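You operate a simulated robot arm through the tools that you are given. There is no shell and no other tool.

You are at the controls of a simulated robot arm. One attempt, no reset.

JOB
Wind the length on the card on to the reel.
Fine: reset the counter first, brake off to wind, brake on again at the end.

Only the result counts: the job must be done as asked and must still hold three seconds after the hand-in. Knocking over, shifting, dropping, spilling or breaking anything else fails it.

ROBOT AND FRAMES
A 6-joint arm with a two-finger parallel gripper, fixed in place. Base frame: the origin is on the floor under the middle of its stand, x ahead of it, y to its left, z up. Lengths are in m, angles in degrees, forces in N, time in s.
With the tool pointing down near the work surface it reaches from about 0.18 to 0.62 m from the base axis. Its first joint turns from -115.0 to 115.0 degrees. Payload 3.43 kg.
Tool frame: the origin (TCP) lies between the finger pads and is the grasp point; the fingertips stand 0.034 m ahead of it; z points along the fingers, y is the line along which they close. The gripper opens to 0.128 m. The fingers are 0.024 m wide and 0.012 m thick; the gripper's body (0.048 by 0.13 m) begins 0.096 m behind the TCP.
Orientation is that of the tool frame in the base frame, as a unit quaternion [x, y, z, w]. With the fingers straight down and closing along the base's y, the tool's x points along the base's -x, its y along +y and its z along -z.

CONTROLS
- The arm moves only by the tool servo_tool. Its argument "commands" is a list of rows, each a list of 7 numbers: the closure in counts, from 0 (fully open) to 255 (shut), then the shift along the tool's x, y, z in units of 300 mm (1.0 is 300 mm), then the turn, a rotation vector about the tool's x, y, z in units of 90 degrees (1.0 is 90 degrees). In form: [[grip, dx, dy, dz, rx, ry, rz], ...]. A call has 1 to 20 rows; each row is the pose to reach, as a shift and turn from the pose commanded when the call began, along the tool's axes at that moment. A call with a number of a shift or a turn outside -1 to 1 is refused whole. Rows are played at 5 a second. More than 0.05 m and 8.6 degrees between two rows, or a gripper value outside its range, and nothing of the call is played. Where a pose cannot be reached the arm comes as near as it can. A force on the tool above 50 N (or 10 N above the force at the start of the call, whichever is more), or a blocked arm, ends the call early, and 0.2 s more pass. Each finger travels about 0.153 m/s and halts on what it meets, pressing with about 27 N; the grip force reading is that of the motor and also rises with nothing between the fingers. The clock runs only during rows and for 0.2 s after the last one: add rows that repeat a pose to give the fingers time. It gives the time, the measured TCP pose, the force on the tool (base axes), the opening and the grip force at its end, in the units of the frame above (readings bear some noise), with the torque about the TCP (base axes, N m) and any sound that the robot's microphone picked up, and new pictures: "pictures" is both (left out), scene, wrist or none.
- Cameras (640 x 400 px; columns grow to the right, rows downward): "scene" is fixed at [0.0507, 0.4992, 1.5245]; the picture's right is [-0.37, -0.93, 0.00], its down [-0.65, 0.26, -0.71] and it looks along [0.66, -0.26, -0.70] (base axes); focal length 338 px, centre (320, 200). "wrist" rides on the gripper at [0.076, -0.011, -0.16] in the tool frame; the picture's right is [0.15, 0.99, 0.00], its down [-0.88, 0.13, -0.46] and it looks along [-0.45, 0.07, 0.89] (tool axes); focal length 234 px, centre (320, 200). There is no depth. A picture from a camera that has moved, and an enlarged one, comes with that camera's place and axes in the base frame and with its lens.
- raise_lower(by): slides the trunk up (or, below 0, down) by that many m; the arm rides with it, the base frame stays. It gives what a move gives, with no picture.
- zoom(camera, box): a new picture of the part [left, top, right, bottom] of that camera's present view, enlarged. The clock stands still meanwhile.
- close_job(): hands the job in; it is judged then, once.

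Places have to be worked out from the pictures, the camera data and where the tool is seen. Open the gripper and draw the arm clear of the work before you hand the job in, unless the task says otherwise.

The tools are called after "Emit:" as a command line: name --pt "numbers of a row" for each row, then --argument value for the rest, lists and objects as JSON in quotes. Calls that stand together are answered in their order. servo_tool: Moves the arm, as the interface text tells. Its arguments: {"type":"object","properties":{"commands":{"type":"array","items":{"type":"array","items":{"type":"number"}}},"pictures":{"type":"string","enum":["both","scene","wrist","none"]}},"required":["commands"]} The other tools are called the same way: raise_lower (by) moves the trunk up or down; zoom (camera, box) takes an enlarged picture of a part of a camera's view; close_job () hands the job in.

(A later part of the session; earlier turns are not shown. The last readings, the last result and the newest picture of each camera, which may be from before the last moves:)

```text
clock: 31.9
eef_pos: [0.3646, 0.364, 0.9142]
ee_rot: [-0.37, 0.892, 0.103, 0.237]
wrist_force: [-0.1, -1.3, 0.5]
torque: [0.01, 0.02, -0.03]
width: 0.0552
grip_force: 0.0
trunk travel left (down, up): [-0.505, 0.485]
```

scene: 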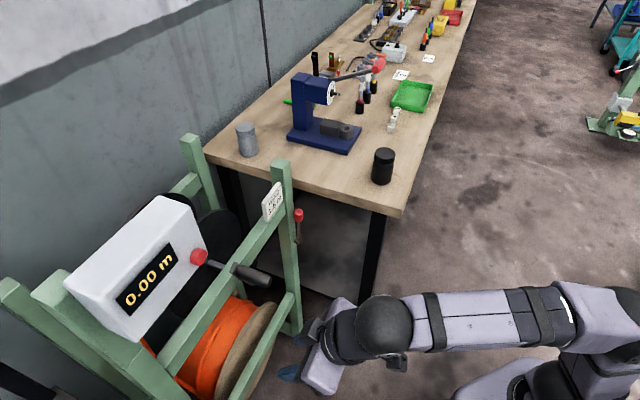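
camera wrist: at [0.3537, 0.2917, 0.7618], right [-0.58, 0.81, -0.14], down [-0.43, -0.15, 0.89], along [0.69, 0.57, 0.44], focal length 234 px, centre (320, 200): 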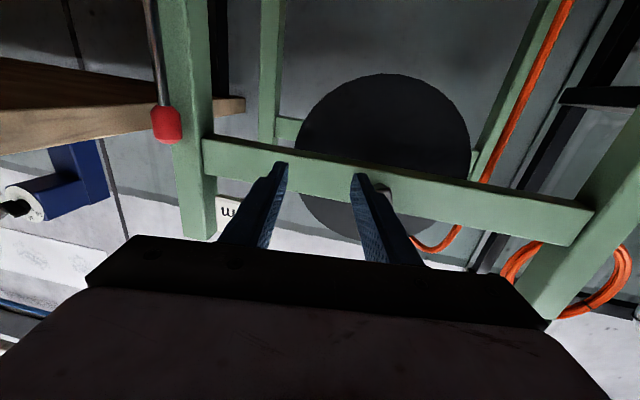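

Now in-plane at t≈0. I raise the tool to horizontal within the arm's plane while easing out to n≈0.575, z≈0.87, so that the wrist bends through straight instead of rolling round.

Emit:
servo_tool --pt "145 -0.0125 0 0.0284 0 -0.0833 0" --pt "145 -0.025 0 0.0568 0 -0.1667 0" --pt "145 -0.0375 0 0.0851 0 -0.25 0" --pt "145 -0.05 0 0.1135 0 -0.3333 0" --pt "145 -0.0625 0 0.1419 0 -0.4167 0" --pt "145 -0.075 0 0.1703 0 -0.5 0" --pt "145 -0.0875 0 0.1986 0 -0.5833 0" --pt "145 -0.1 0 0.227 0 -0.6667 0" --pt "145 -0.1 0 0.227 0 -0.6667 0" --pictures "scene"

```text
clock: 33.9
eef_pos: [0.3892, 0.4184, 0.8691]
ee_rot: [-0.263, 0.656, 0.273, 0.652]
wrist_force: [0.2, -0.3, -0.7]
torque: [0.04, -0.03, -0.01]
width: 0.0552
grip_force: 0.1
out of reach, approached as far as the arm can: row 4, 5, 6, 7, 8, 9
trunk travel left (down, up): [-0.505, 0.485]
```

scene: 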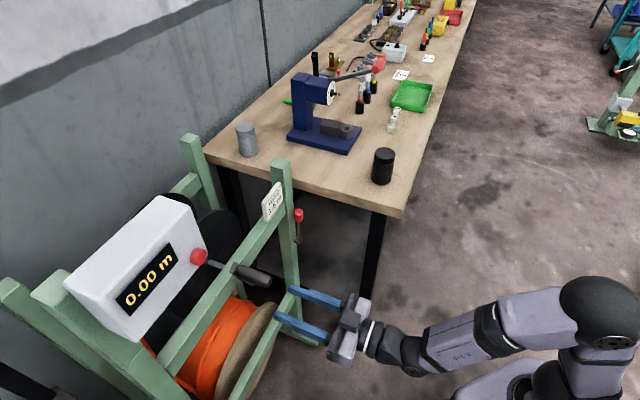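

It again drifted to t≈+0.02 on the wound branch, so the wrist cannot bend upward past straight. I will instead work with the tool pitched about 45° down (the fingers can still straddle the handle that way), which stays on the good branch. First I retrace to the left and tilt down to 45°.

Emit:
servo_tool --pt "145 -0.036 0.087 -0.06 0 0 0" --pt "145 -0.073 0.174 -0.1 0 0 0" --pt "145 -0.109 0.261 -0.14 0 0 0" --pt "145 -0.145 0.348 -0.173 0 0 0" --pt "145 -0.145 0.348 -0.173 0 0.0833 0" --pt "145 -0.145 0.348 -0.173 0 0.1667 0" --pt "145 -0.145 0.348 -0.173 0 0.25 0" --pt "145 -0.145 0.348 -0.173 0 0.3333 0" --pt "145 -0.145 0.348 -0.173 0 0.4167 0" --pt "145 -0.145 0.348 -0.173 0 0.5 0" --pt "145 -0.145 0.348 -0.173 0 0.5 0" --pictures "scene"

```text
clock: 36.3
eef_pos: [0.2792, 0.4548, 0.9122]
ee_rot: [-0.352, 0.854, 0.15, 0.353]
wrist_force: [0.7, 0.4, 0.1]
torque: [0.0, 0.02, -0.02]
width: 0.0553
grip_force: 0.1
trunk travel left (down, up): [-0.505, 0.485]
```

scene: 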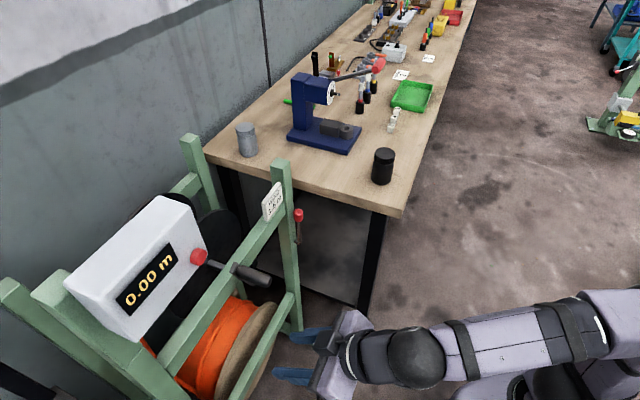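

Now on the good branch with the tool 45° down at n 0.519, t 0.124. I lower the trunk 0.08 m to −0.50 m and move right in free space towards the brake, keeping the tool along n.

Emit:
raise_lower --by -0.08

Emit:
servo_tool --pt "145 -0.02 -0.14 0.007 0 0 0" --pt "145 -0.039 -0.28 0.015 0 0 0" --pt "145 -0.059 -0.42 0.022 0 0 0" --pt "145 -0.078 -0.56 0.03 0 0 0" --pt "145 -0.098 -0.7 0.037 0 0 0" --pt "145 -0.117 -0.84 0.045 0 0 0" --pt "145 -0.137 -0.98 0.052 0 0 0" --pt "145 -0.137 -0.98 0.052 0 0 0"

```text
clock: 37.4
eef_pos: [0.2789, 0.4553, 0.8327]
ee_rot: [-0.353, 0.854, 0.15, 0.352]
wrist_force: [0.3, -0.1, 0.4]
torque: [-0.01, 0.02, -0.02]
width: 0.0553
grip_force: 0.0
trunk travel left (down, up): [-0.425, 0.565]
```

```text
clock: 39.2
eef_pos: [0.5139, 0.2731, 0.8482]
ee_rot: [-0.353, 0.854, 0.15, 0.352]
wrist_force: [-0.5, 0.3, -0.2]
torque: [0.01, -0.01, -0.01]
width: 0.0552
grip_force: 0.0
trunk travel left (down, up): [-0.425, 0.565]
camera wrist: at [0.4065, 0.147, 0.9077], right [-0.78, 0.62, -0.1], down [0.12, 0.3, 0.95], along [0.62, 0.72, -0.31], focal length 234 px, centre (320, 200)
```

scene: 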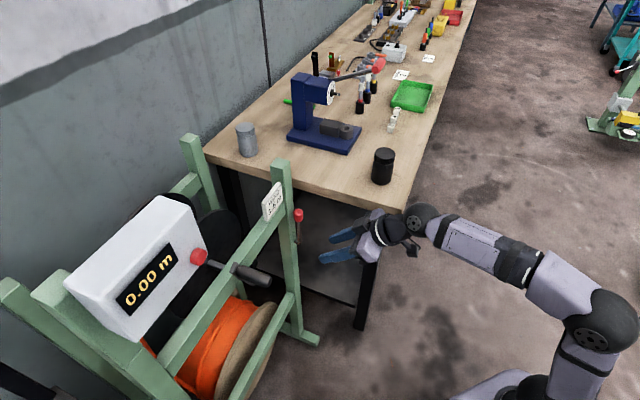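
wrist: 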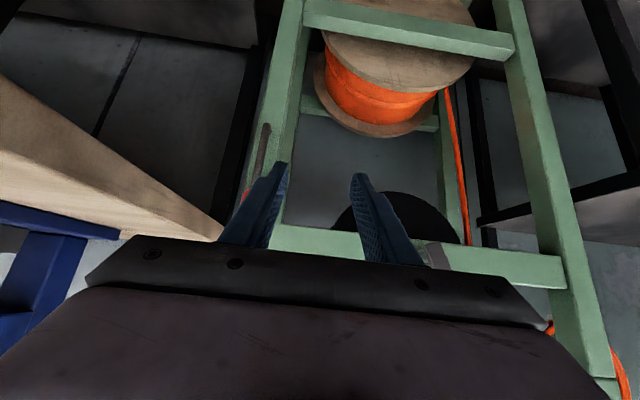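

Crossing t=0 worked with no reach trouble, and the lever's pivot and rod are visible left of the fingers. I zoom to check the pivot position and the knob.

Emit:
zoom --camera "wrist" --box '[220, 100, 316, 220]'

Emit:
zoom --camera "scene" --box '[264, 190, 392, 280]'

```text
3.33 times, centred on (268, 160) of wrist
camera zoom: at [0.4065, 0.147, 0.9077], right [-0.78, 0.62, -0.1], down [0.12, 0.3, 0.95], along [0.62, 0.72, -0.31], focal length 781 px, centre (493, 333)
```

zoom: 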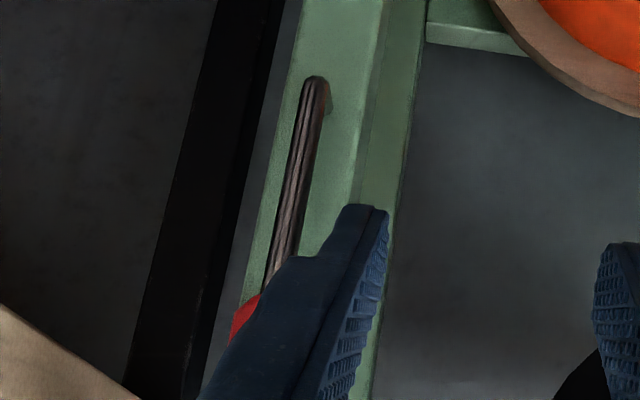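

```text
4.44 times, centred on (328, 235) of scene
camera zoom: at [0.0507, 0.4992, 1.5245], right [-0.37, -0.93, 0.0], down [-0.65, 0.26, -0.71], along [0.66, -0.26, -0.7], focal length 1502 px, centre (284, 44)
```

zoom: 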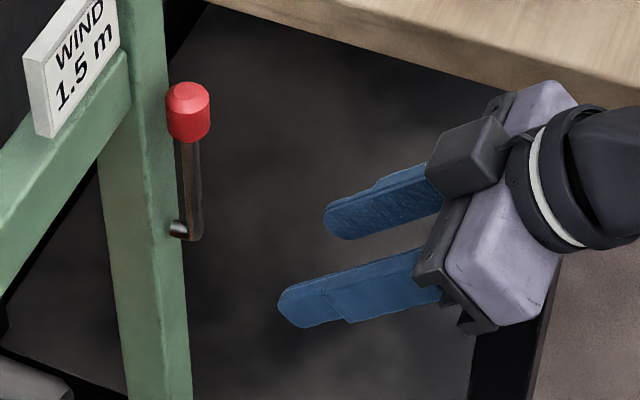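

The lever pivots on a bolt into the post at about t −0.253, z 0.70, standing upright. I line up the open fingers with the knob (t −0.25, z 0.845) and stop just in front of it to check.

Emit:
servo_tool --pt "145 0 -0.133 0 0 0 0" --pt "145 0 -0.266 0 0 0 0" --pt "145 -0.099 -0.266 0.113 0 0 0" --pt "145 -0.19 -0.266 0.204 0 0 0" --pt "145 -0.19 -0.266 0.204 0 0 0"

Emit:
zoom --camera "wrist" --box '[220, 120, 412, 240]'

Emit:
zoom --camera "scene" --box '[264, 180, 392, 260]'

```text
clock: 40.4
eef_pos: [0.633, 0.2775, 0.8433]
ee_rot: [-0.352, 0.854, 0.15, 0.353]
wrist_force: [-0.7, 0.1, -0.6]
torque: [0.02, 0.02, 0.04]
width: 0.0553
grip_force: 0.0
trunk travel left (down, up): [-0.425, 0.565]
camera wrist: at [0.5252, 0.1507, 0.9035], right [-0.77, 0.62, -0.1], down [0.12, 0.3, 0.95], along [0.62, 0.72, -0.31], focal length 234 px, centre (320, 200)
```

scene: 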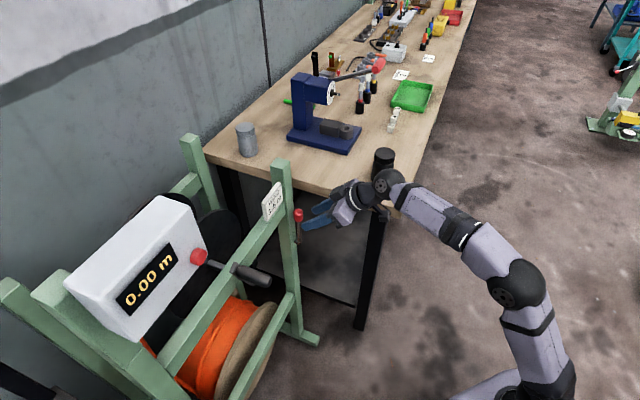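
wrist: 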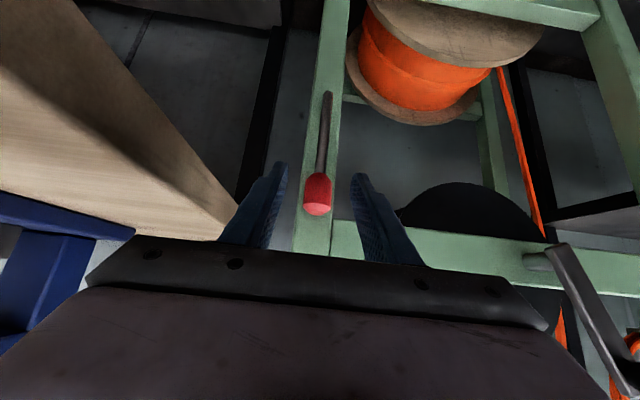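

```text
3.33 times, centred on (316, 180) of wrist
camera zoom: at [0.5252, 0.1507, 0.9035], right [-0.77, 0.62, -0.1], down [0.12, 0.3, 0.95], along [0.62, 0.72, -0.31], focal length 781 px, centre (333, 267)
```

zoom: 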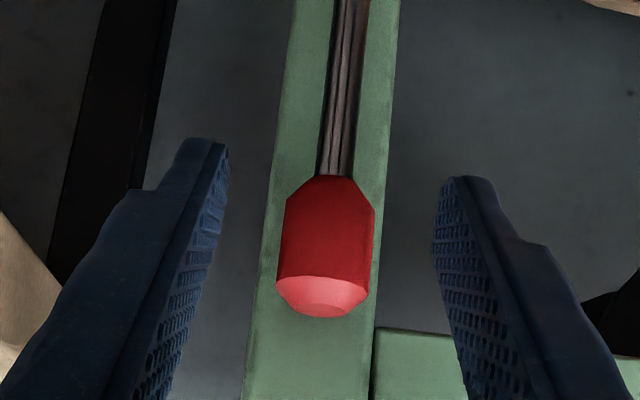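

```text
5.00 times, centred on (328, 220) of scene
camera zoom: at [0.0507, 0.4992, 1.5245], right [-0.37, -0.93, 0.0], down [-0.65, 0.26, -0.71], along [0.66, -0.26, -0.7], focal length 1690 px, centre (280, 100)
```

zoom: 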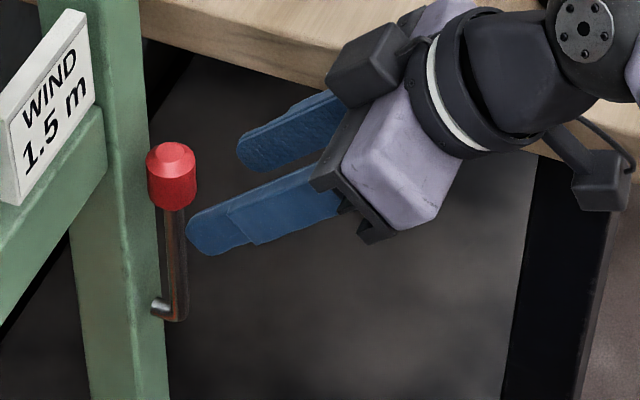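

The knob sits centred between the fingers at t≈−0.251, z≈0.824. I advance about 3 cm so the fingers cage it, staying short of the post's face.

Emit:
servo_tool --pt "145 -0.037 0 0.037 0 0 0" --pt "145 -0.073 0 0.073 0 0 0" --pt "145 -0.073 0 0.073 0 0 0"

Emit:
zoom --camera "wrist" --box '[220, 120, 412, 240]'

Emit:
zoom --camera "scene" --box '[264, 180, 392, 260]'

```text
clock: 41.2
eef_pos: [0.6548, 0.2996, 0.844]
ee_rot: [-0.353, 0.854, 0.15, 0.351]
wrist_force: [0.2, -0.6, 0.2]
torque: [-0.01, -0.01, -0.01]
width: 0.0552
grip_force: 0.0
trunk travel left (down, up): [-0.425, 0.565]
camera wrist: at [0.5463, 0.1725, 0.9037], right [-0.77, 0.62, -0.1], down [0.12, 0.3, 0.95], along [0.62, 0.72, -0.31], focal length 234 px, centre (320, 200)
```

scene: 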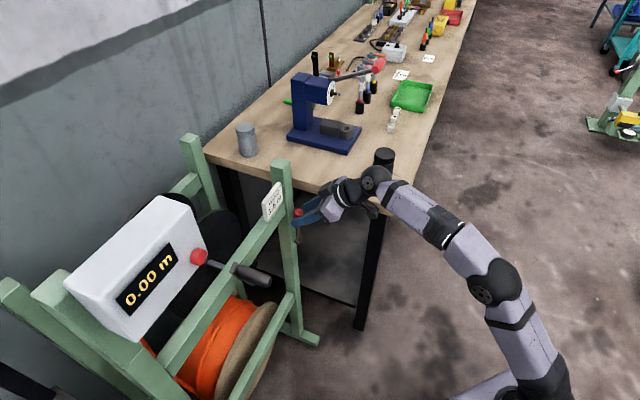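
wrist: 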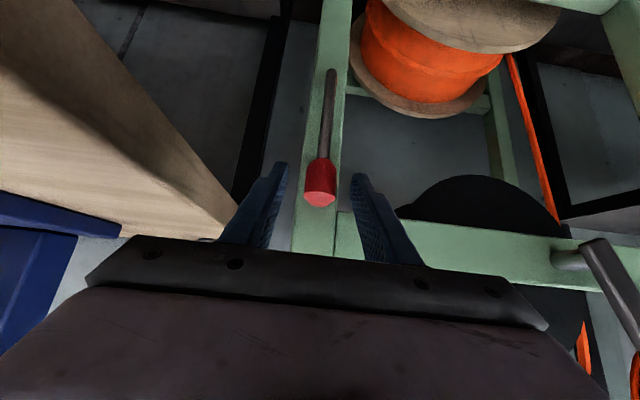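

```text
3.33 times, centred on (316, 180) of wrist
camera zoom: at [0.5463, 0.1725, 0.9037], right [-0.77, 0.62, -0.1], down [0.12, 0.3, 0.95], along [0.62, 0.72, -0.31], focal length 781 px, centre (333, 267)
```

zoom: 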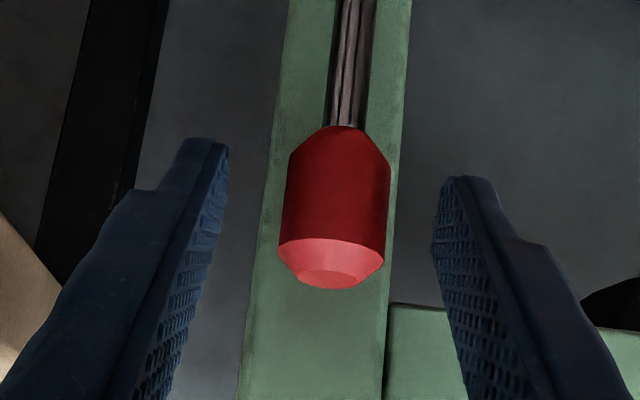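

```text
5.00 times, centred on (328, 220) of scene
camera zoom: at [0.0507, 0.4992, 1.5245], right [-0.37, -0.93, 0.0], down [-0.65, 0.26, -0.71], along [0.66, -0.26, -0.7], focal length 1690 px, centre (280, 100)
```

zoom: 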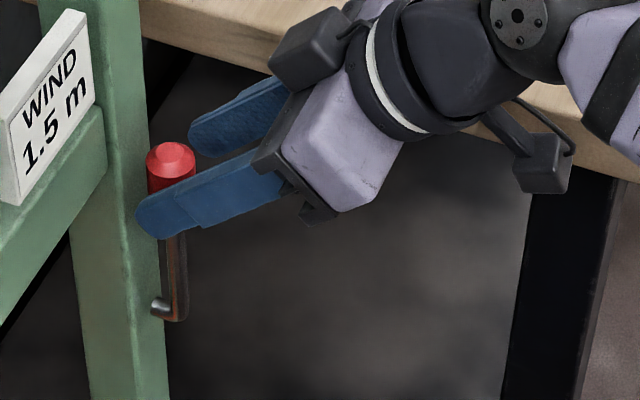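

The fingers now cage the knob with no contact force. I advance 5 mm more and push gently to the right (−t) in small steps to see whether the lever yields that way.

Emit:
servo_tool --pt "145 -0.012 0 0.012 0 0 0" --pt "145 -0.012 -0.03 0.012 0 0 0" --pt "145 -0.012 -0.045 0.012 0 0 0" --pt "145 -0.012 -0.06 0.012 0 0 0" --pt "145 -0.012 -0.075 0.012 0 0 0" --pt "145 -0.012 -0.09 0.012 0 0 0"

Emit:
zoom --camera "wrist" --box '[220, 120, 412, 240]'

```text
clock: 42.6
eef_pos: [0.6731, 0.2895, 0.846]
ee_rot: [-0.355, 0.853, 0.152, 0.35]
wrist_force: [-19.5, 14.0, -1.6]
torque: [0.06, 0.34, 0.57]
width: 0.0689
grip_force: 12.8
trunk travel left (down, up): [-0.425, 0.565]
camera wrist: at [0.5659, 0.1618, 0.9051], right [-0.78, 0.62, -0.09], down [0.13, 0.3, 0.95], along [0.61, 0.72, -0.31], focal length 234 px, centre (320, 200)
```

scene: 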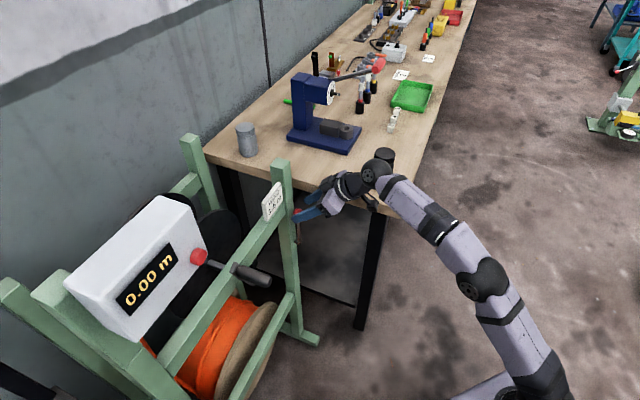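
wrist: 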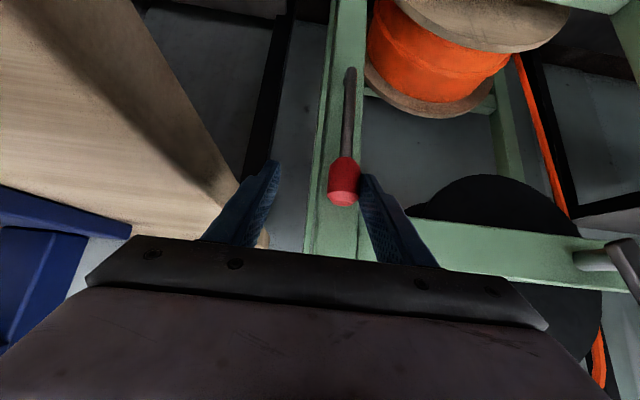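

```text
3.33 times, centred on (316, 180) of wrist
camera zoom: at [0.5659, 0.1618, 0.9051], right [-0.78, 0.62, -0.09], down [0.13, 0.3, 0.95], along [0.61, 0.72, -0.31], focal length 781 px, centre (333, 267)
```

zoom: 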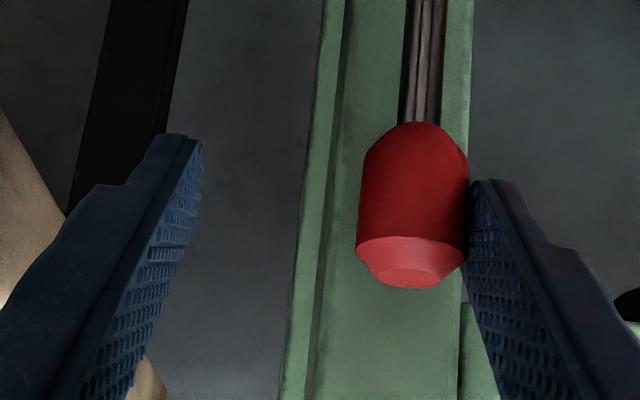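

Pushing right met 24 N with no lever motion (the finger itself gave), so that way is a stop. I go back to the centre and push to the left instead.

Emit:
servo_tool --pt "145 0 0.06 0 0 0 0" --pt "145 0 0.12 0 0 0 0" --pt "145 0 0.135 0 0 0 0" --pt "145 0 0.15 0 0 0 0" --pt "145 0 0.165 0 0 0 0" --pt "145 0 0.18 0 0 0 0"

Emit:
zoom --camera "wrist" --box '[220, 120, 412, 240]'

```text
clock: 44.0
eef_pos: [0.6376, 0.322, 0.8462]
ee_rot: [-0.352, 0.854, 0.149, 0.352]
wrist_force: [0.9, -2.7, 0.9]
torque: [-0.05, -0.07, -0.04]
width: 0.0563
grip_force: 0.8
trunk travel left (down, up): [-0.425, 0.565]
camera wrist: at [0.5297, 0.1963, 0.905], right [-0.77, 0.63, -0.1], down [0.12, 0.3, 0.95], along [0.62, 0.72, -0.31], focal length 234 px, centre (320, 200)
```

scene: 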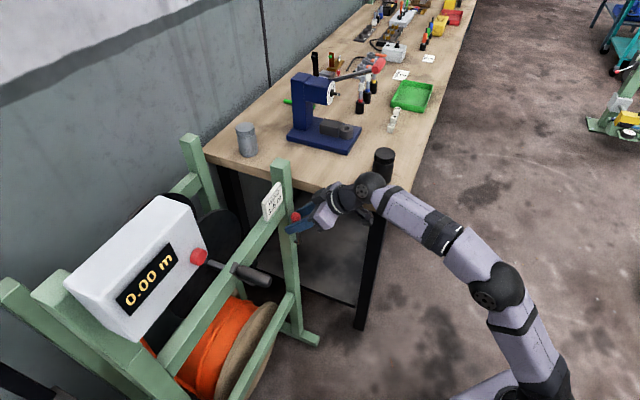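
wrist: 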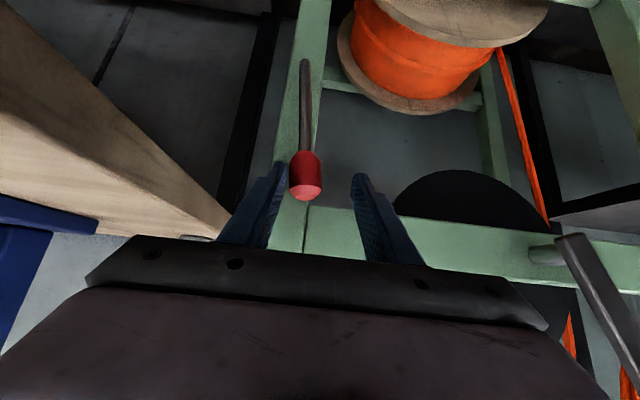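

```text
3.33 times, centred on (316, 180) of wrist
camera zoom: at [0.5297, 0.1963, 0.905], right [-0.77, 0.63, -0.1], down [0.12, 0.3, 0.95], along [0.62, 0.72, -0.31], focal length 781 px, centre (333, 267)
```

zoom: 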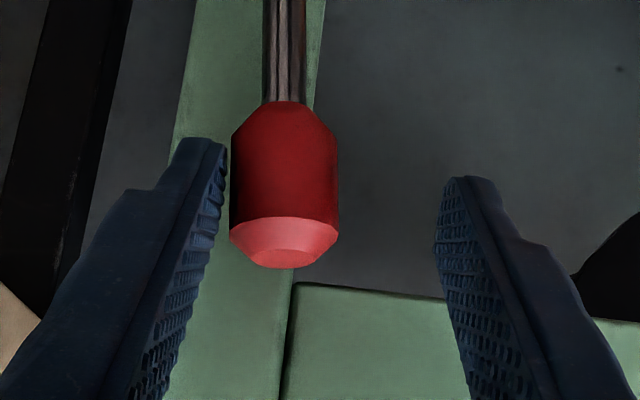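

The lever yields to the left with only about 3 N; the knob has moved roughly 15 mm. I keep pushing left along its arc, lowering slightly with it.

Emit:
servo_tool --pt "145 0.005 0.037 0.005 0 0 0" --pt "145 0.012 0.079 0.012 0 0 0" --pt "145 0.024 0.12 0.024 0 0 0" --pt "145 0.038 0.159 0.038 0 0 0" --pt "145 0.054 0.196 0.054 0 0 0"

Emit:
zoom --camera "wrist" --box '[220, 100, 412, 220]'

Emit:
zoom --camera "scene" --box '[264, 180, 392, 260]'

```text
clock: 45.2
eef_pos: [0.5955, 0.3673, 0.8214]
ee_rot: [-0.354, 0.853, 0.151, 0.352]
wrist_force: [1.5, -0.8, -0.1]
torque: [-0.02, -0.04, 0.02]
width: 0.0563
grip_force: 0.6
trunk travel left (down, up): [-0.425, 0.565]
camera wrist: at [0.488, 0.2394, 0.8811], right [-0.77, 0.62, -0.1], down [0.12, 0.3, 0.95], along [0.62, 0.72, -0.31], focal length 234 px, centre (320, 200)
```

scene: 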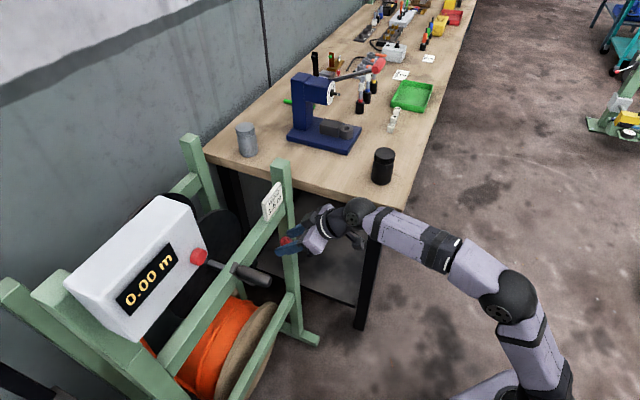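
wrist: 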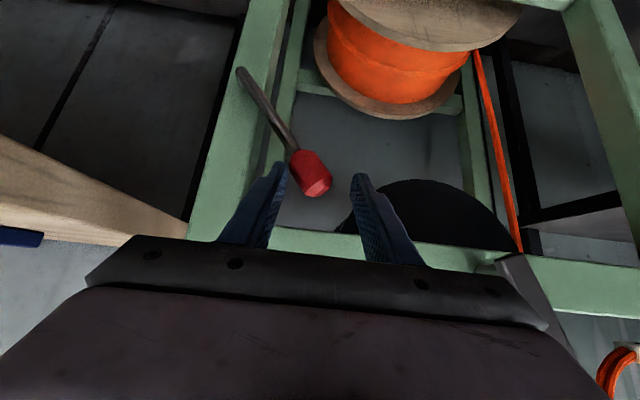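

```text
3.33 times, centred on (316, 160) of wrist
camera zoom: at [0.488, 0.2394, 0.8811], right [-0.77, 0.62, -0.1], down [0.12, 0.3, 0.95], along [0.62, 0.72, -0.31], focal length 781 px, centre (333, 333)
```

zoom: 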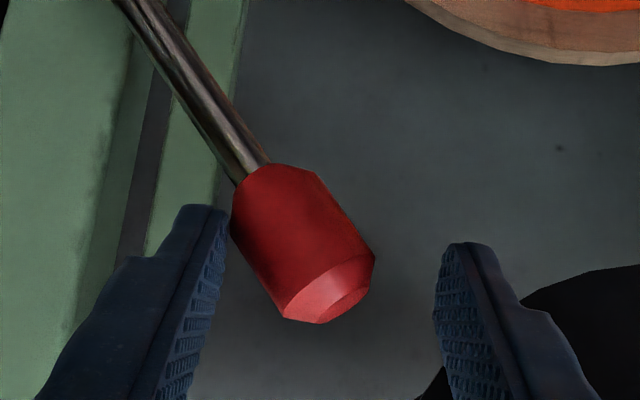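

```text
5.00 times, centred on (328, 220) of scene
camera zoom: at [0.0507, 0.4992, 1.5245], right [-0.37, -0.93, 0.0], down [-0.65, 0.26, -0.71], along [0.66, -0.26, -0.7], focal length 1690 px, centre (280, 100)
```

zoom: 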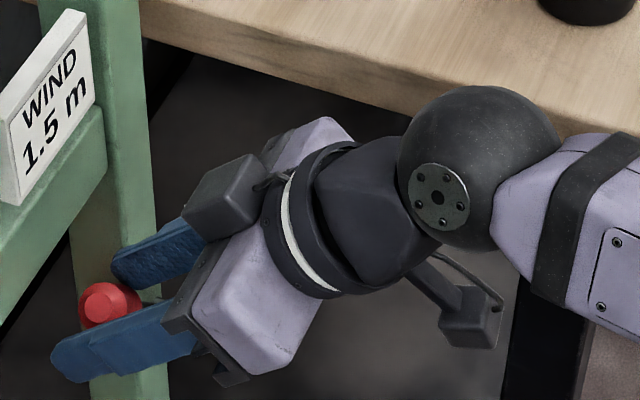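

The lever is at about 39° left with almost no force, and no click yet. I continue along the arc, watching for a stop or a sound.

Emit:
servo_tool --pt "145 0.021 0.034 0.021 0 0 0" --pt "145 0.04 0.058 0.04 0 0 0" --pt "145 0.061 0.08 0.061 0 0 0" --pt "145 0.082 0.1 0.082 0 0 0"

Emit:
zoom --camera "wrist" --box '[220, 80, 412, 200]'

```text
clock: 46.2
eef_pos: [0.5757, 0.3861, 0.7884]
ee_rot: [-0.353, 0.853, 0.15, 0.354]
wrist_force: [3.3, -3.6, 2.3]
torque: [-0.13, -0.21, -0.1]
width: 0.0577
grip_force: 1.9
trunk travel left (down, up): [-0.425, 0.565]
camera wrist: at [0.4675, 0.2594, 0.8486], right [-0.77, 0.63, -0.1], down [0.12, 0.3, 0.95], along [0.62, 0.72, -0.31], focal length 234 px, centre (320, 200)
```

scene: 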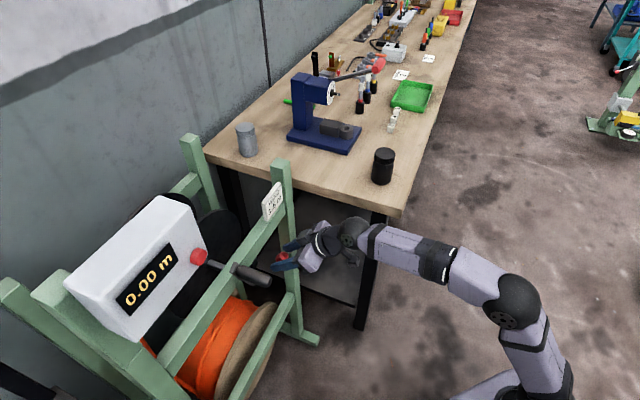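
wrist: 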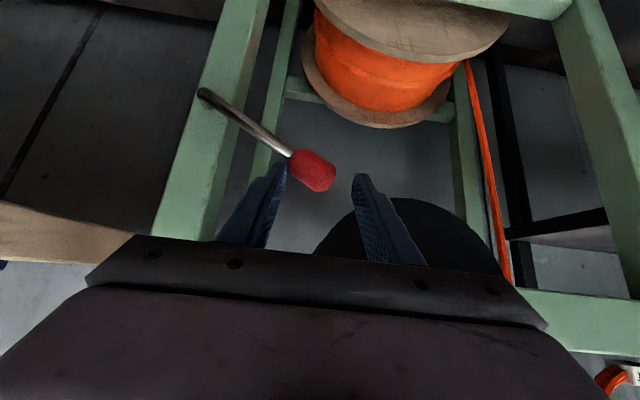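

```text
3.33 times, centred on (316, 140) of wrist
camera zoom: at [0.4675, 0.2594, 0.8486], right [-0.77, 0.63, -0.1], down [0.12, 0.3, 0.95], along [0.62, 0.72, -0.31], focal length 781 px, centre (333, 400)
```

zoom: 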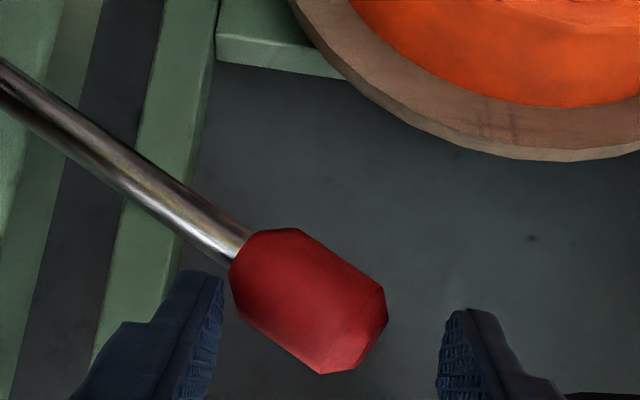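

The lever is at about 60° and the force has risen to about 5 N, possibly the end stop. I push a little further along the arc to find out.

Emit:
servo_tool --pt "145 0.01 0.01 0.01 0 0 0" --pt "145 0.021 0.02 0.021 0 0 0" --pt "145 0.033 0.032 0.033 0 0 0"

Emit:
zoom --camera "wrist" --box '[220, 80, 412, 200]'

```text
clock: 47.0
eef_pos: [0.57, 0.3887, 0.7868]
ee_rot: [-0.35, 0.849, 0.151, 0.365]
wrist_force: [9.9, -20.6, 32.6]
torque: [-1.06, -1.37, -0.68]
width: 0.068
grip_force: 11.3
trunk travel left (down, up): [-0.425, 0.565]
camera wrist: at [0.4613, 0.2626, 0.8424], right [-0.77, 0.63, -0.11], down [0.1, 0.28, 0.95], along [0.63, 0.72, -0.28], focal length 234 px, centre (320, 200)
```

scene: 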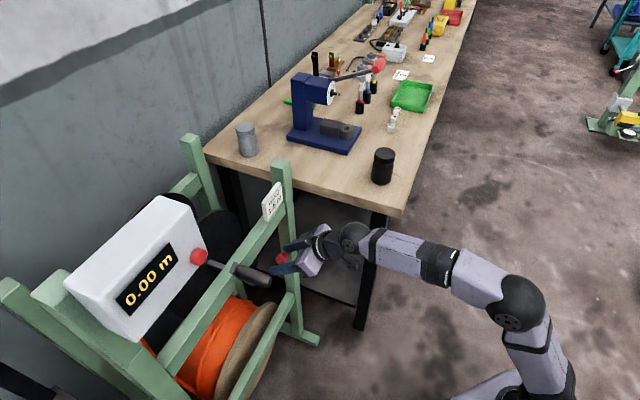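
wrist: 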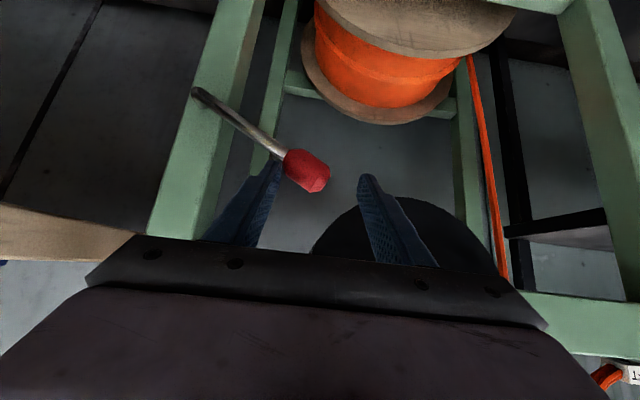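

```text
3.33 times, centred on (316, 140) of wrist
camera zoom: at [0.4613, 0.2626, 0.8424], right [-0.77, 0.63, -0.11], down [0.1, 0.28, 0.95], along [0.63, 0.72, -0.28], focal length 781 px, centre (333, 400)
```

zoom: 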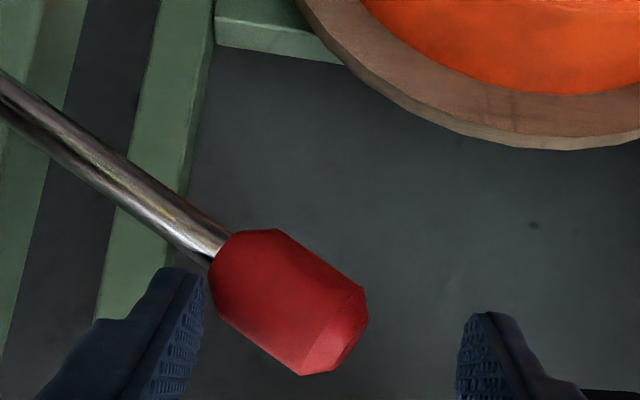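

The force jumped to 40 N with the lever unmoved, so the end stop is at about 60° left, the opposite end from the upright stop. I release the pressure and withdraw straight back to see whether the lever stays.

Emit:
servo_tool --pt "145 -0.03 -0.03 -0.03 0 0 0" --pt "145 -0.03 -0.03 -0.03 0 0 0" --pt "145 0.02 -0.03 -0.08 0 0 0" --pt "145 0.09 -0.03 -0.15 0 0 0" --pt "145 0.16 -0.03 -0.22 0 0 0" --pt "145 0.16 -0.03 -0.22 0 0 0"

Emit:
zoom --camera "wrist" --box '[200, 60, 440, 240]'

Emit:
zoom --camera "scene" --box '[180, 180, 372, 300]'

```text
clock: 48.4
eef_pos: [0.5156, 0.3293, 0.7853]
ee_rot: [-0.353, 0.854, 0.15, 0.353]
wrist_force: [-0.6, 0.2, -0.5]
torque: [0.02, 0.03, 0.01]
width: 0.0553
grip_force: 0.1
trunk travel left (down, up): [-0.425, 0.565]
camera wrist: at [0.4081, 0.2021, 0.8453], right [-0.78, 0.62, -0.1], down [0.12, 0.3, 0.95], along [0.62, 0.72, -0.31], focal length 234 px, centre (320, 200)
```

scene: 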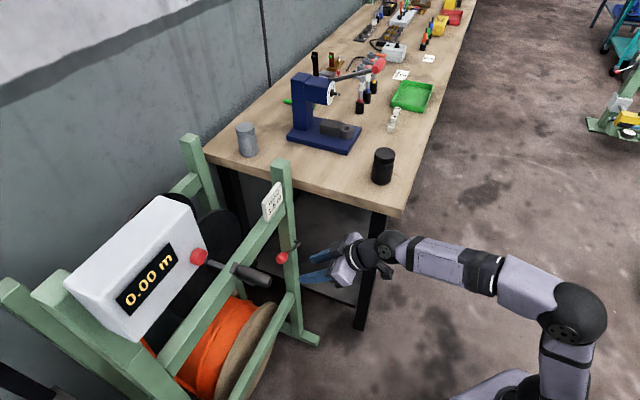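
wrist: 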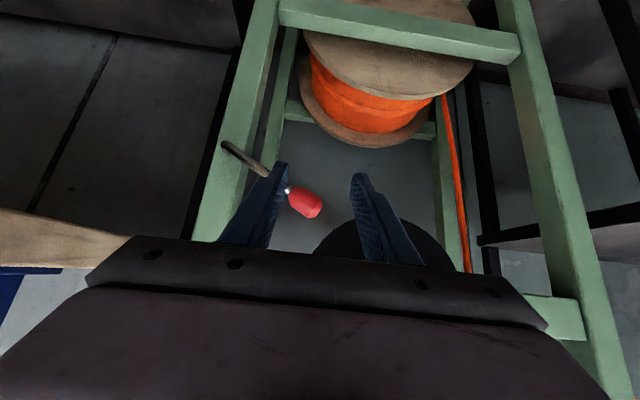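

```text
2.22 times, centred on (320, 150) of wrist
camera zoom: at [0.4081, 0.2021, 0.8453], right [-0.78, 0.62, -0.1], down [0.12, 0.3, 0.95], along [0.62, 0.72, -0.31], focal length 520 px, centre (320, 311)
```

zoom: 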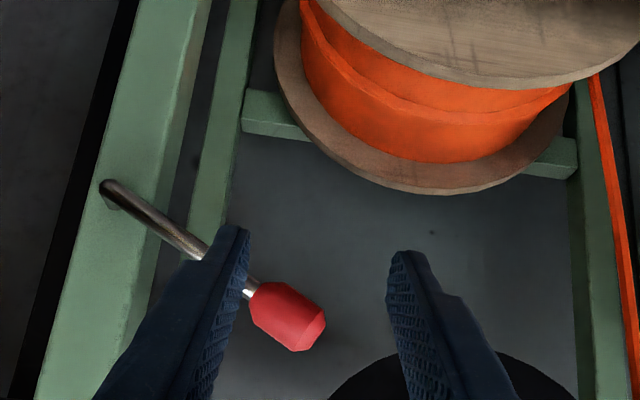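

```text
3.33 times, centred on (276, 240) of scene
camera zoom: at [0.0507, 0.4992, 1.5245], right [-0.37, -0.93, 0.0], down [-0.65, 0.26, -0.71], along [0.66, -0.26, -0.7], focal length 1126 px, centre (467, 67)
```

zoom: 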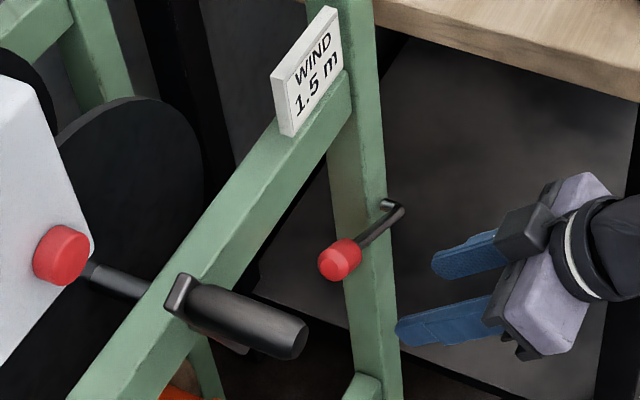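

The lever stays at 60° left, so the brake should now be off. I move back and across in front of the crank with the fingers opened to about 70 mm, to measure the handle and shaft precisely.

Emit:
servo_tool --pt "115 -0.01 0.04 -0.1 0 0 0" --pt "115 -0.036 0.14 -0.2 0 0 0" --pt "115 -0.062 0.24 -0.28 0 0 0" --pt "115 -0.088 0.34 -0.36 0 0 0" --pt "115 -0.113 0.44 -0.429 0 0 0" --pt "115 -0.113 0.44 -0.429 0 0 0"

Emit:
zoom --camera "wrist" --box '[240, 60, 432, 180]'

Emit:
zoom --camera "wrist" --box '[280, 110, 376, 170]'

```text
clock: 49.8
eef_pos: [0.375, 0.3739, 0.9038]
ee_rot: [-0.353, 0.854, 0.15, 0.352]
wrist_force: [-0.8, -0.7, -0.3]
torque: [0.01, -0.01, -0.01]
width: 0.0704
grip_force: 0.0
trunk travel left (down, up): [-0.425, 0.565]
camera wrist: at [0.2673, 0.2474, 0.9628], right [-0.77, 0.63, -0.1], down [0.12, 0.3, 0.95], along [0.62, 0.72, -0.31], focal length 234 px, centre (320, 200)
```

scene: 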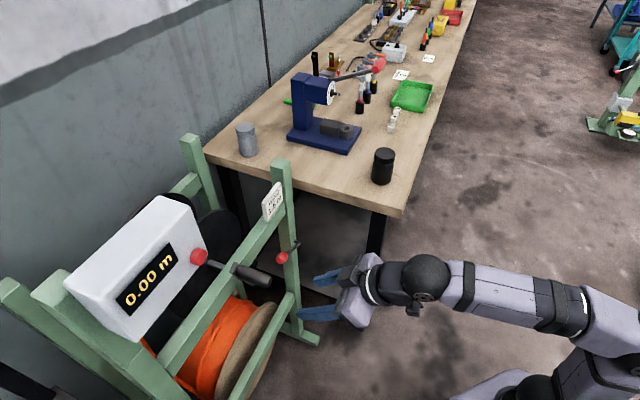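
wrist: 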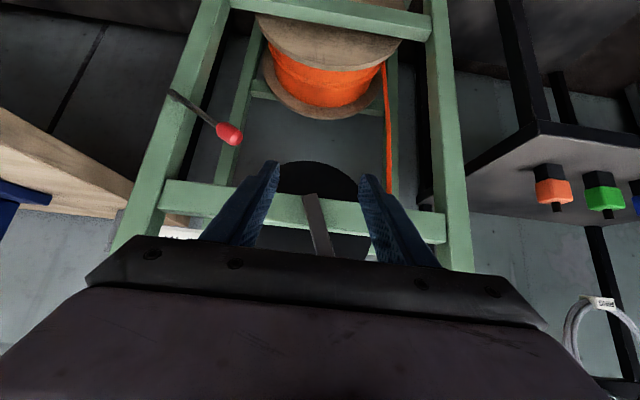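

```text
3.33 times, centred on (336, 120) of wrist
camera zoom: at [0.2673, 0.2474, 0.9628], right [-0.77, 0.63, -0.1], down [0.12, 0.3, 0.95], along [0.62, 0.72, -0.31], focal length 781 px, centre (267, 467)
```

zoom: 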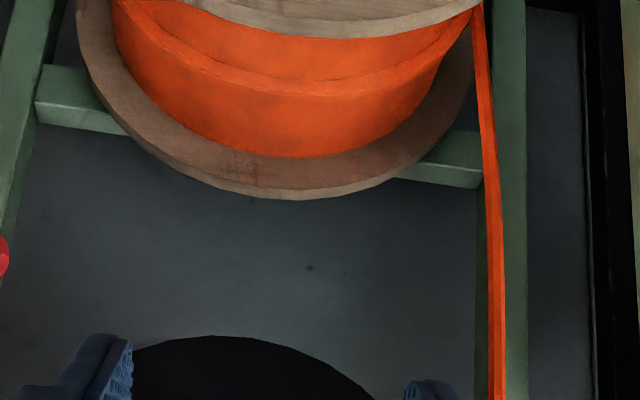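

```text
6.67 times, centred on (328, 140) of wrist
camera zoom: at [0.2673, 0.2474, 0.9628], right [-0.77, 0.63, -0.1], down [0.12, 0.3, 0.95], along [0.62, 0.72, -0.31], focal length 1561 px, centre (267, 600)
```

zoom: 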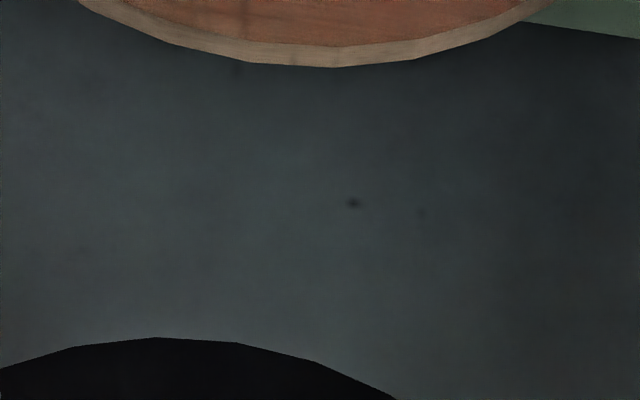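

The gripper body hides the handle in this view. I raise the tool about 13 cm so the camera sees the whole crank between the fingers.

Emit:
servo_tool --pt "115 -0.1 0 -0.1 0 0 0" --pt "115 -0.2 0 -0.2 0 0 0" --pt "115 -0.306 0 -0.306 0 0 0" --pt "115 -0.306 0 -0.306 0 0 0"

Emit:
zoom --camera "wrist" --box '[240, 100, 400, 200]'

Emit:
zoom --camera "scene" --box '[190, 235, 286, 295]'

```text
clock: 50.8
eef_pos: [0.3792, 0.376, 1.0338]
ee_rot: [-0.354, 0.853, 0.15, 0.352]
wrist_force: [0.0, 0.3, 0.0]
torque: [0.0, 0.03, -0.01]
width: 0.0705
grip_force: 0.1
trunk travel left (down, up): [-0.425, 0.565]
camera wrist: at [0.2708, 0.2493, 1.0933], right [-0.78, 0.62, -0.1], down [0.12, 0.3, 0.95], along [0.62, 0.72, -0.31], focal length 234 px, centre (320, 200)
```

scene: 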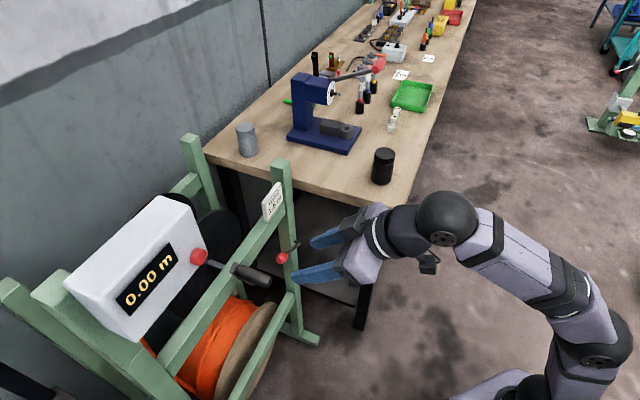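
wrist: 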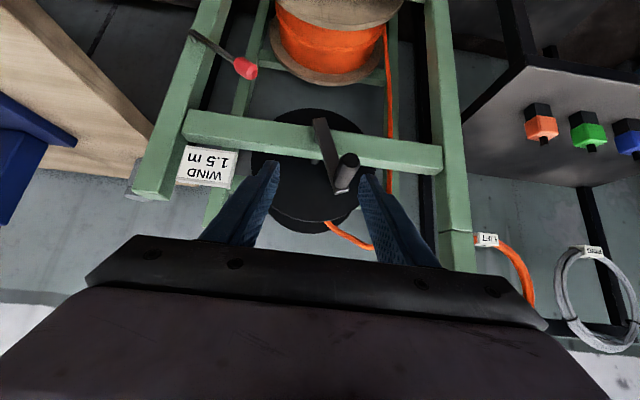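

```text
4.00 times, centred on (320, 150) of wrist
camera zoom: at [0.2708, 0.2493, 1.0933], right [-0.78, 0.62, -0.1], down [0.12, 0.3, 0.95], along [0.62, 0.72, -0.31], focal length 937 px, centre (320, 400)
```

zoom: 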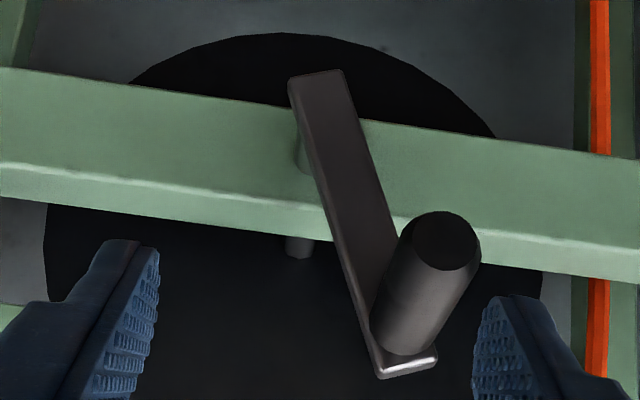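

```text
6.67 times, centred on (238, 265) of scene
camera zoom: at [0.0507, 0.4992, 1.5245], right [-0.37, -0.93, 0.0], down [-0.65, 0.26, -0.71], along [0.66, -0.26, -0.7], focal length 2253 px, centre (867, -233)
```

zoom: 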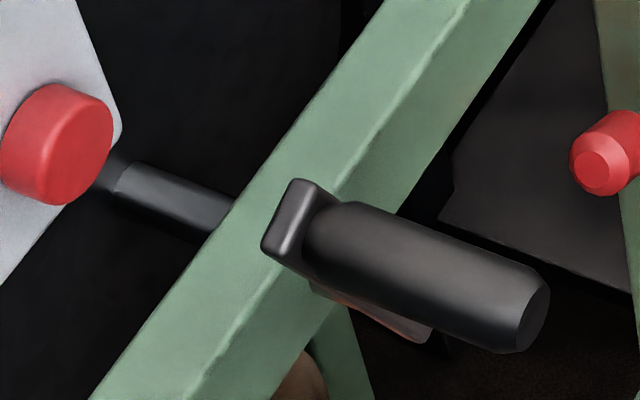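

The view gives the handle axis at t≈0.039, z≈0.958 and the crank centre near t≈0, z≈0.866, so the radius is about 0.10 m with the handle 23° left of the top. I approach the handle end with open fingers and stop where the tips just pass it, to check centring.

Emit:
servo_tool --pt "115 0.04 0.046 0.08 0 0 0" --pt "115 0.08 0.092 0.16 0 0 0" --pt "115 0.113 0.137 0.235 0 0 0" --pt "115 0.02 0.137 0.33 0 0 0" --pt "115 0.02 0.137 0.33 0 0 0"

Emit:
zoom --camera "wrist" --box '[240, 130, 400, 230]'

Emit:
zoom --camera "scene" --box '[190, 225, 318, 305]'

```text
clock: 52.0
eef_pos: [0.3964, 0.4497, 0.9593]
ee_rot: [-0.354, 0.853, 0.151, 0.352]
wrist_force: [0.0, 0.6, 0.3]
torque: [-0.01, -0.02, -0.02]
width: 0.0703
grip_force: 0.1
trunk travel left (down, up): [-0.425, 0.565]
camera wrist: at [0.287, 0.3243, 1.0193], right [-0.77, 0.62, -0.1], down [0.12, 0.3, 0.95], along [0.62, 0.72, -0.31], focal length 234 px, centre (320, 200)
```

scene: 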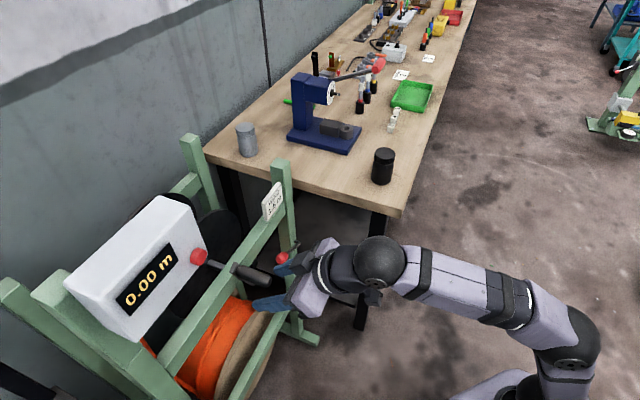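
wrist: 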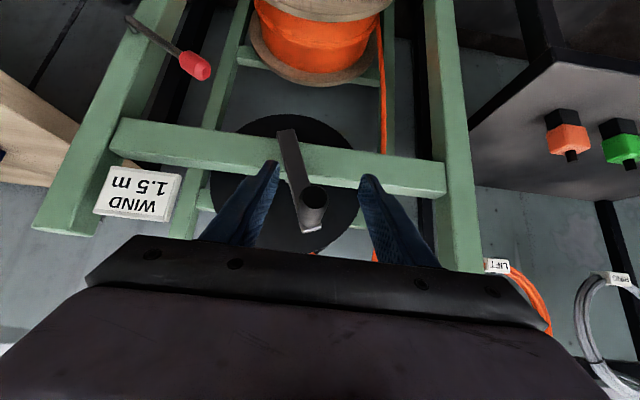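

```text
4.00 times, centred on (320, 180) of wrist
camera zoom: at [0.287, 0.3243, 1.0193], right [-0.77, 0.62, -0.1], down [0.12, 0.3, 0.95], along [0.62, 0.72, -0.31], focal length 937 px, centre (320, 280)
```

zoom: 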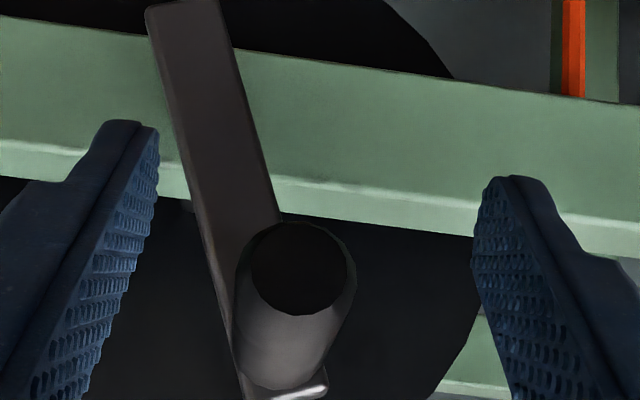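

```text
5.00 times, centred on (254, 265) of scene
camera zoom: at [0.0507, 0.4992, 1.5245], right [-0.37, -0.93, 0.0], down [-0.65, 0.26, -0.71], along [0.66, -0.26, -0.7], focal length 1690 px, centre (650, -125)
```

zoom: 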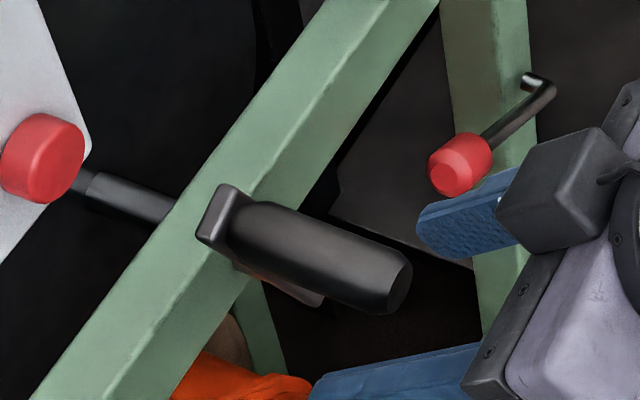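

The handle end lies centred between the fingers (t≈0.036, z≈0.957). I advance 45 mm so the handle lies between the pads, then close on it.

Emit:
servo_tool --pt "115 -0.05 0 0.055 0 0 0" --pt "115 -0.101 -0.003 0.111 0 0 0" --pt "115 -0.101 -0.003 0.111 0 0 0" --pt "170 -0.101 -0.003 0.111 0 0 0" --pt "210 -0.101 -0.003 0.111 0 0 0" --pt "255 -0.101 -0.003 0.111 0 0 0" --pt "255 -0.101 -0.003 0.111 0 0 0" --pt "255 -0.101 -0.003 0.111 0 0 0"

Emit:
zoom --camera "wrist" --box '[240, 130, 400, 230]'

Emit:
zoom --camera "scene" --box '[190, 225, 318, 305]'

```text
clock: 53.8
eef_pos: [0.4252, 0.4803, 0.9578]
ee_rot: [-0.355, 0.853, 0.151, 0.351]
wrist_force: [2.6, -2.0, -3.3]
torque: [0.05, -0.28, -0.56]
width: 0.026
grip_force: 45.2
trunk travel left (down, up): [-0.425, 0.565]
camera wrist: at [0.319, 0.3539, 1.0172], right [-0.77, 0.63, -0.1], down [0.12, 0.3, 0.95], along [0.62, 0.72, -0.31], focal length 234 px, centre (320, 200)
```

scene: 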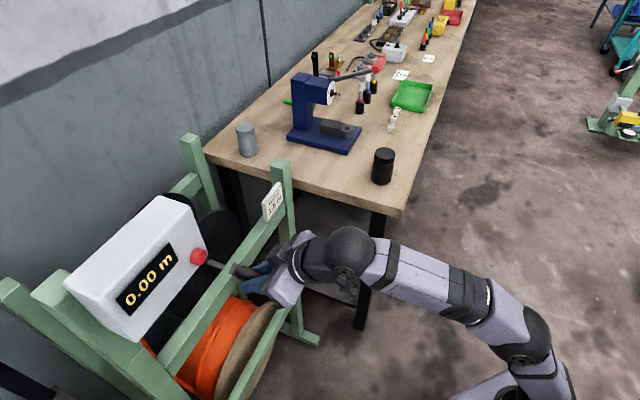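
wrist: 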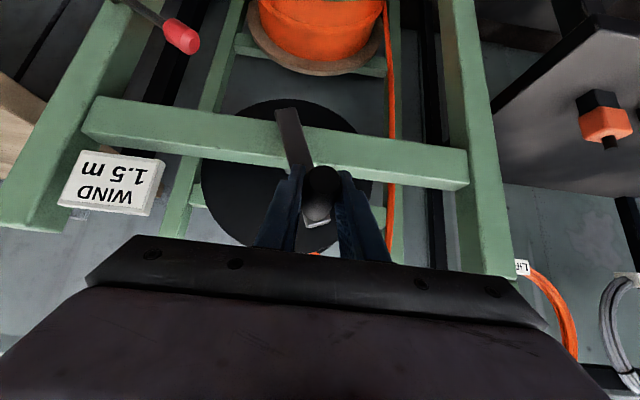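

```text
4.00 times, centred on (320, 180) of wrist
camera zoom: at [0.319, 0.3539, 1.0172], right [-0.77, 0.63, -0.1], down [0.12, 0.3, 0.95], along [0.62, 0.72, -0.31], focal length 937 px, centre (320, 280)
```

zoom: 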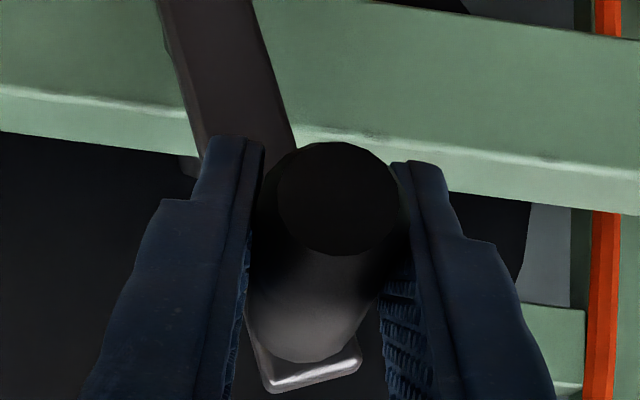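

```text
5.00 times, centred on (254, 265) of scene
camera zoom: at [0.0507, 0.4992, 1.5245], right [-0.37, -0.93, 0.0], down [-0.65, 0.26, -0.71], along [0.66, -0.26, -0.7], focal length 1690 px, centre (650, -125)
```

zoom: 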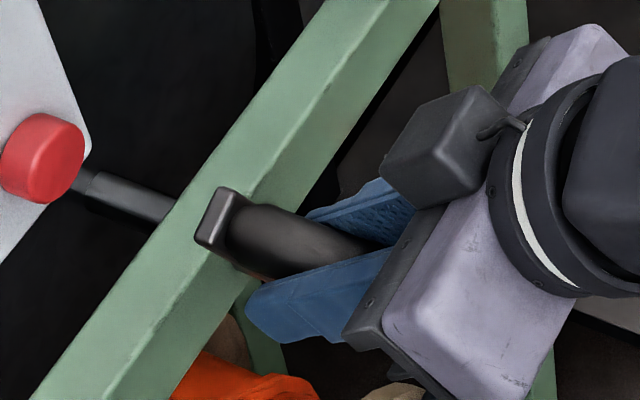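

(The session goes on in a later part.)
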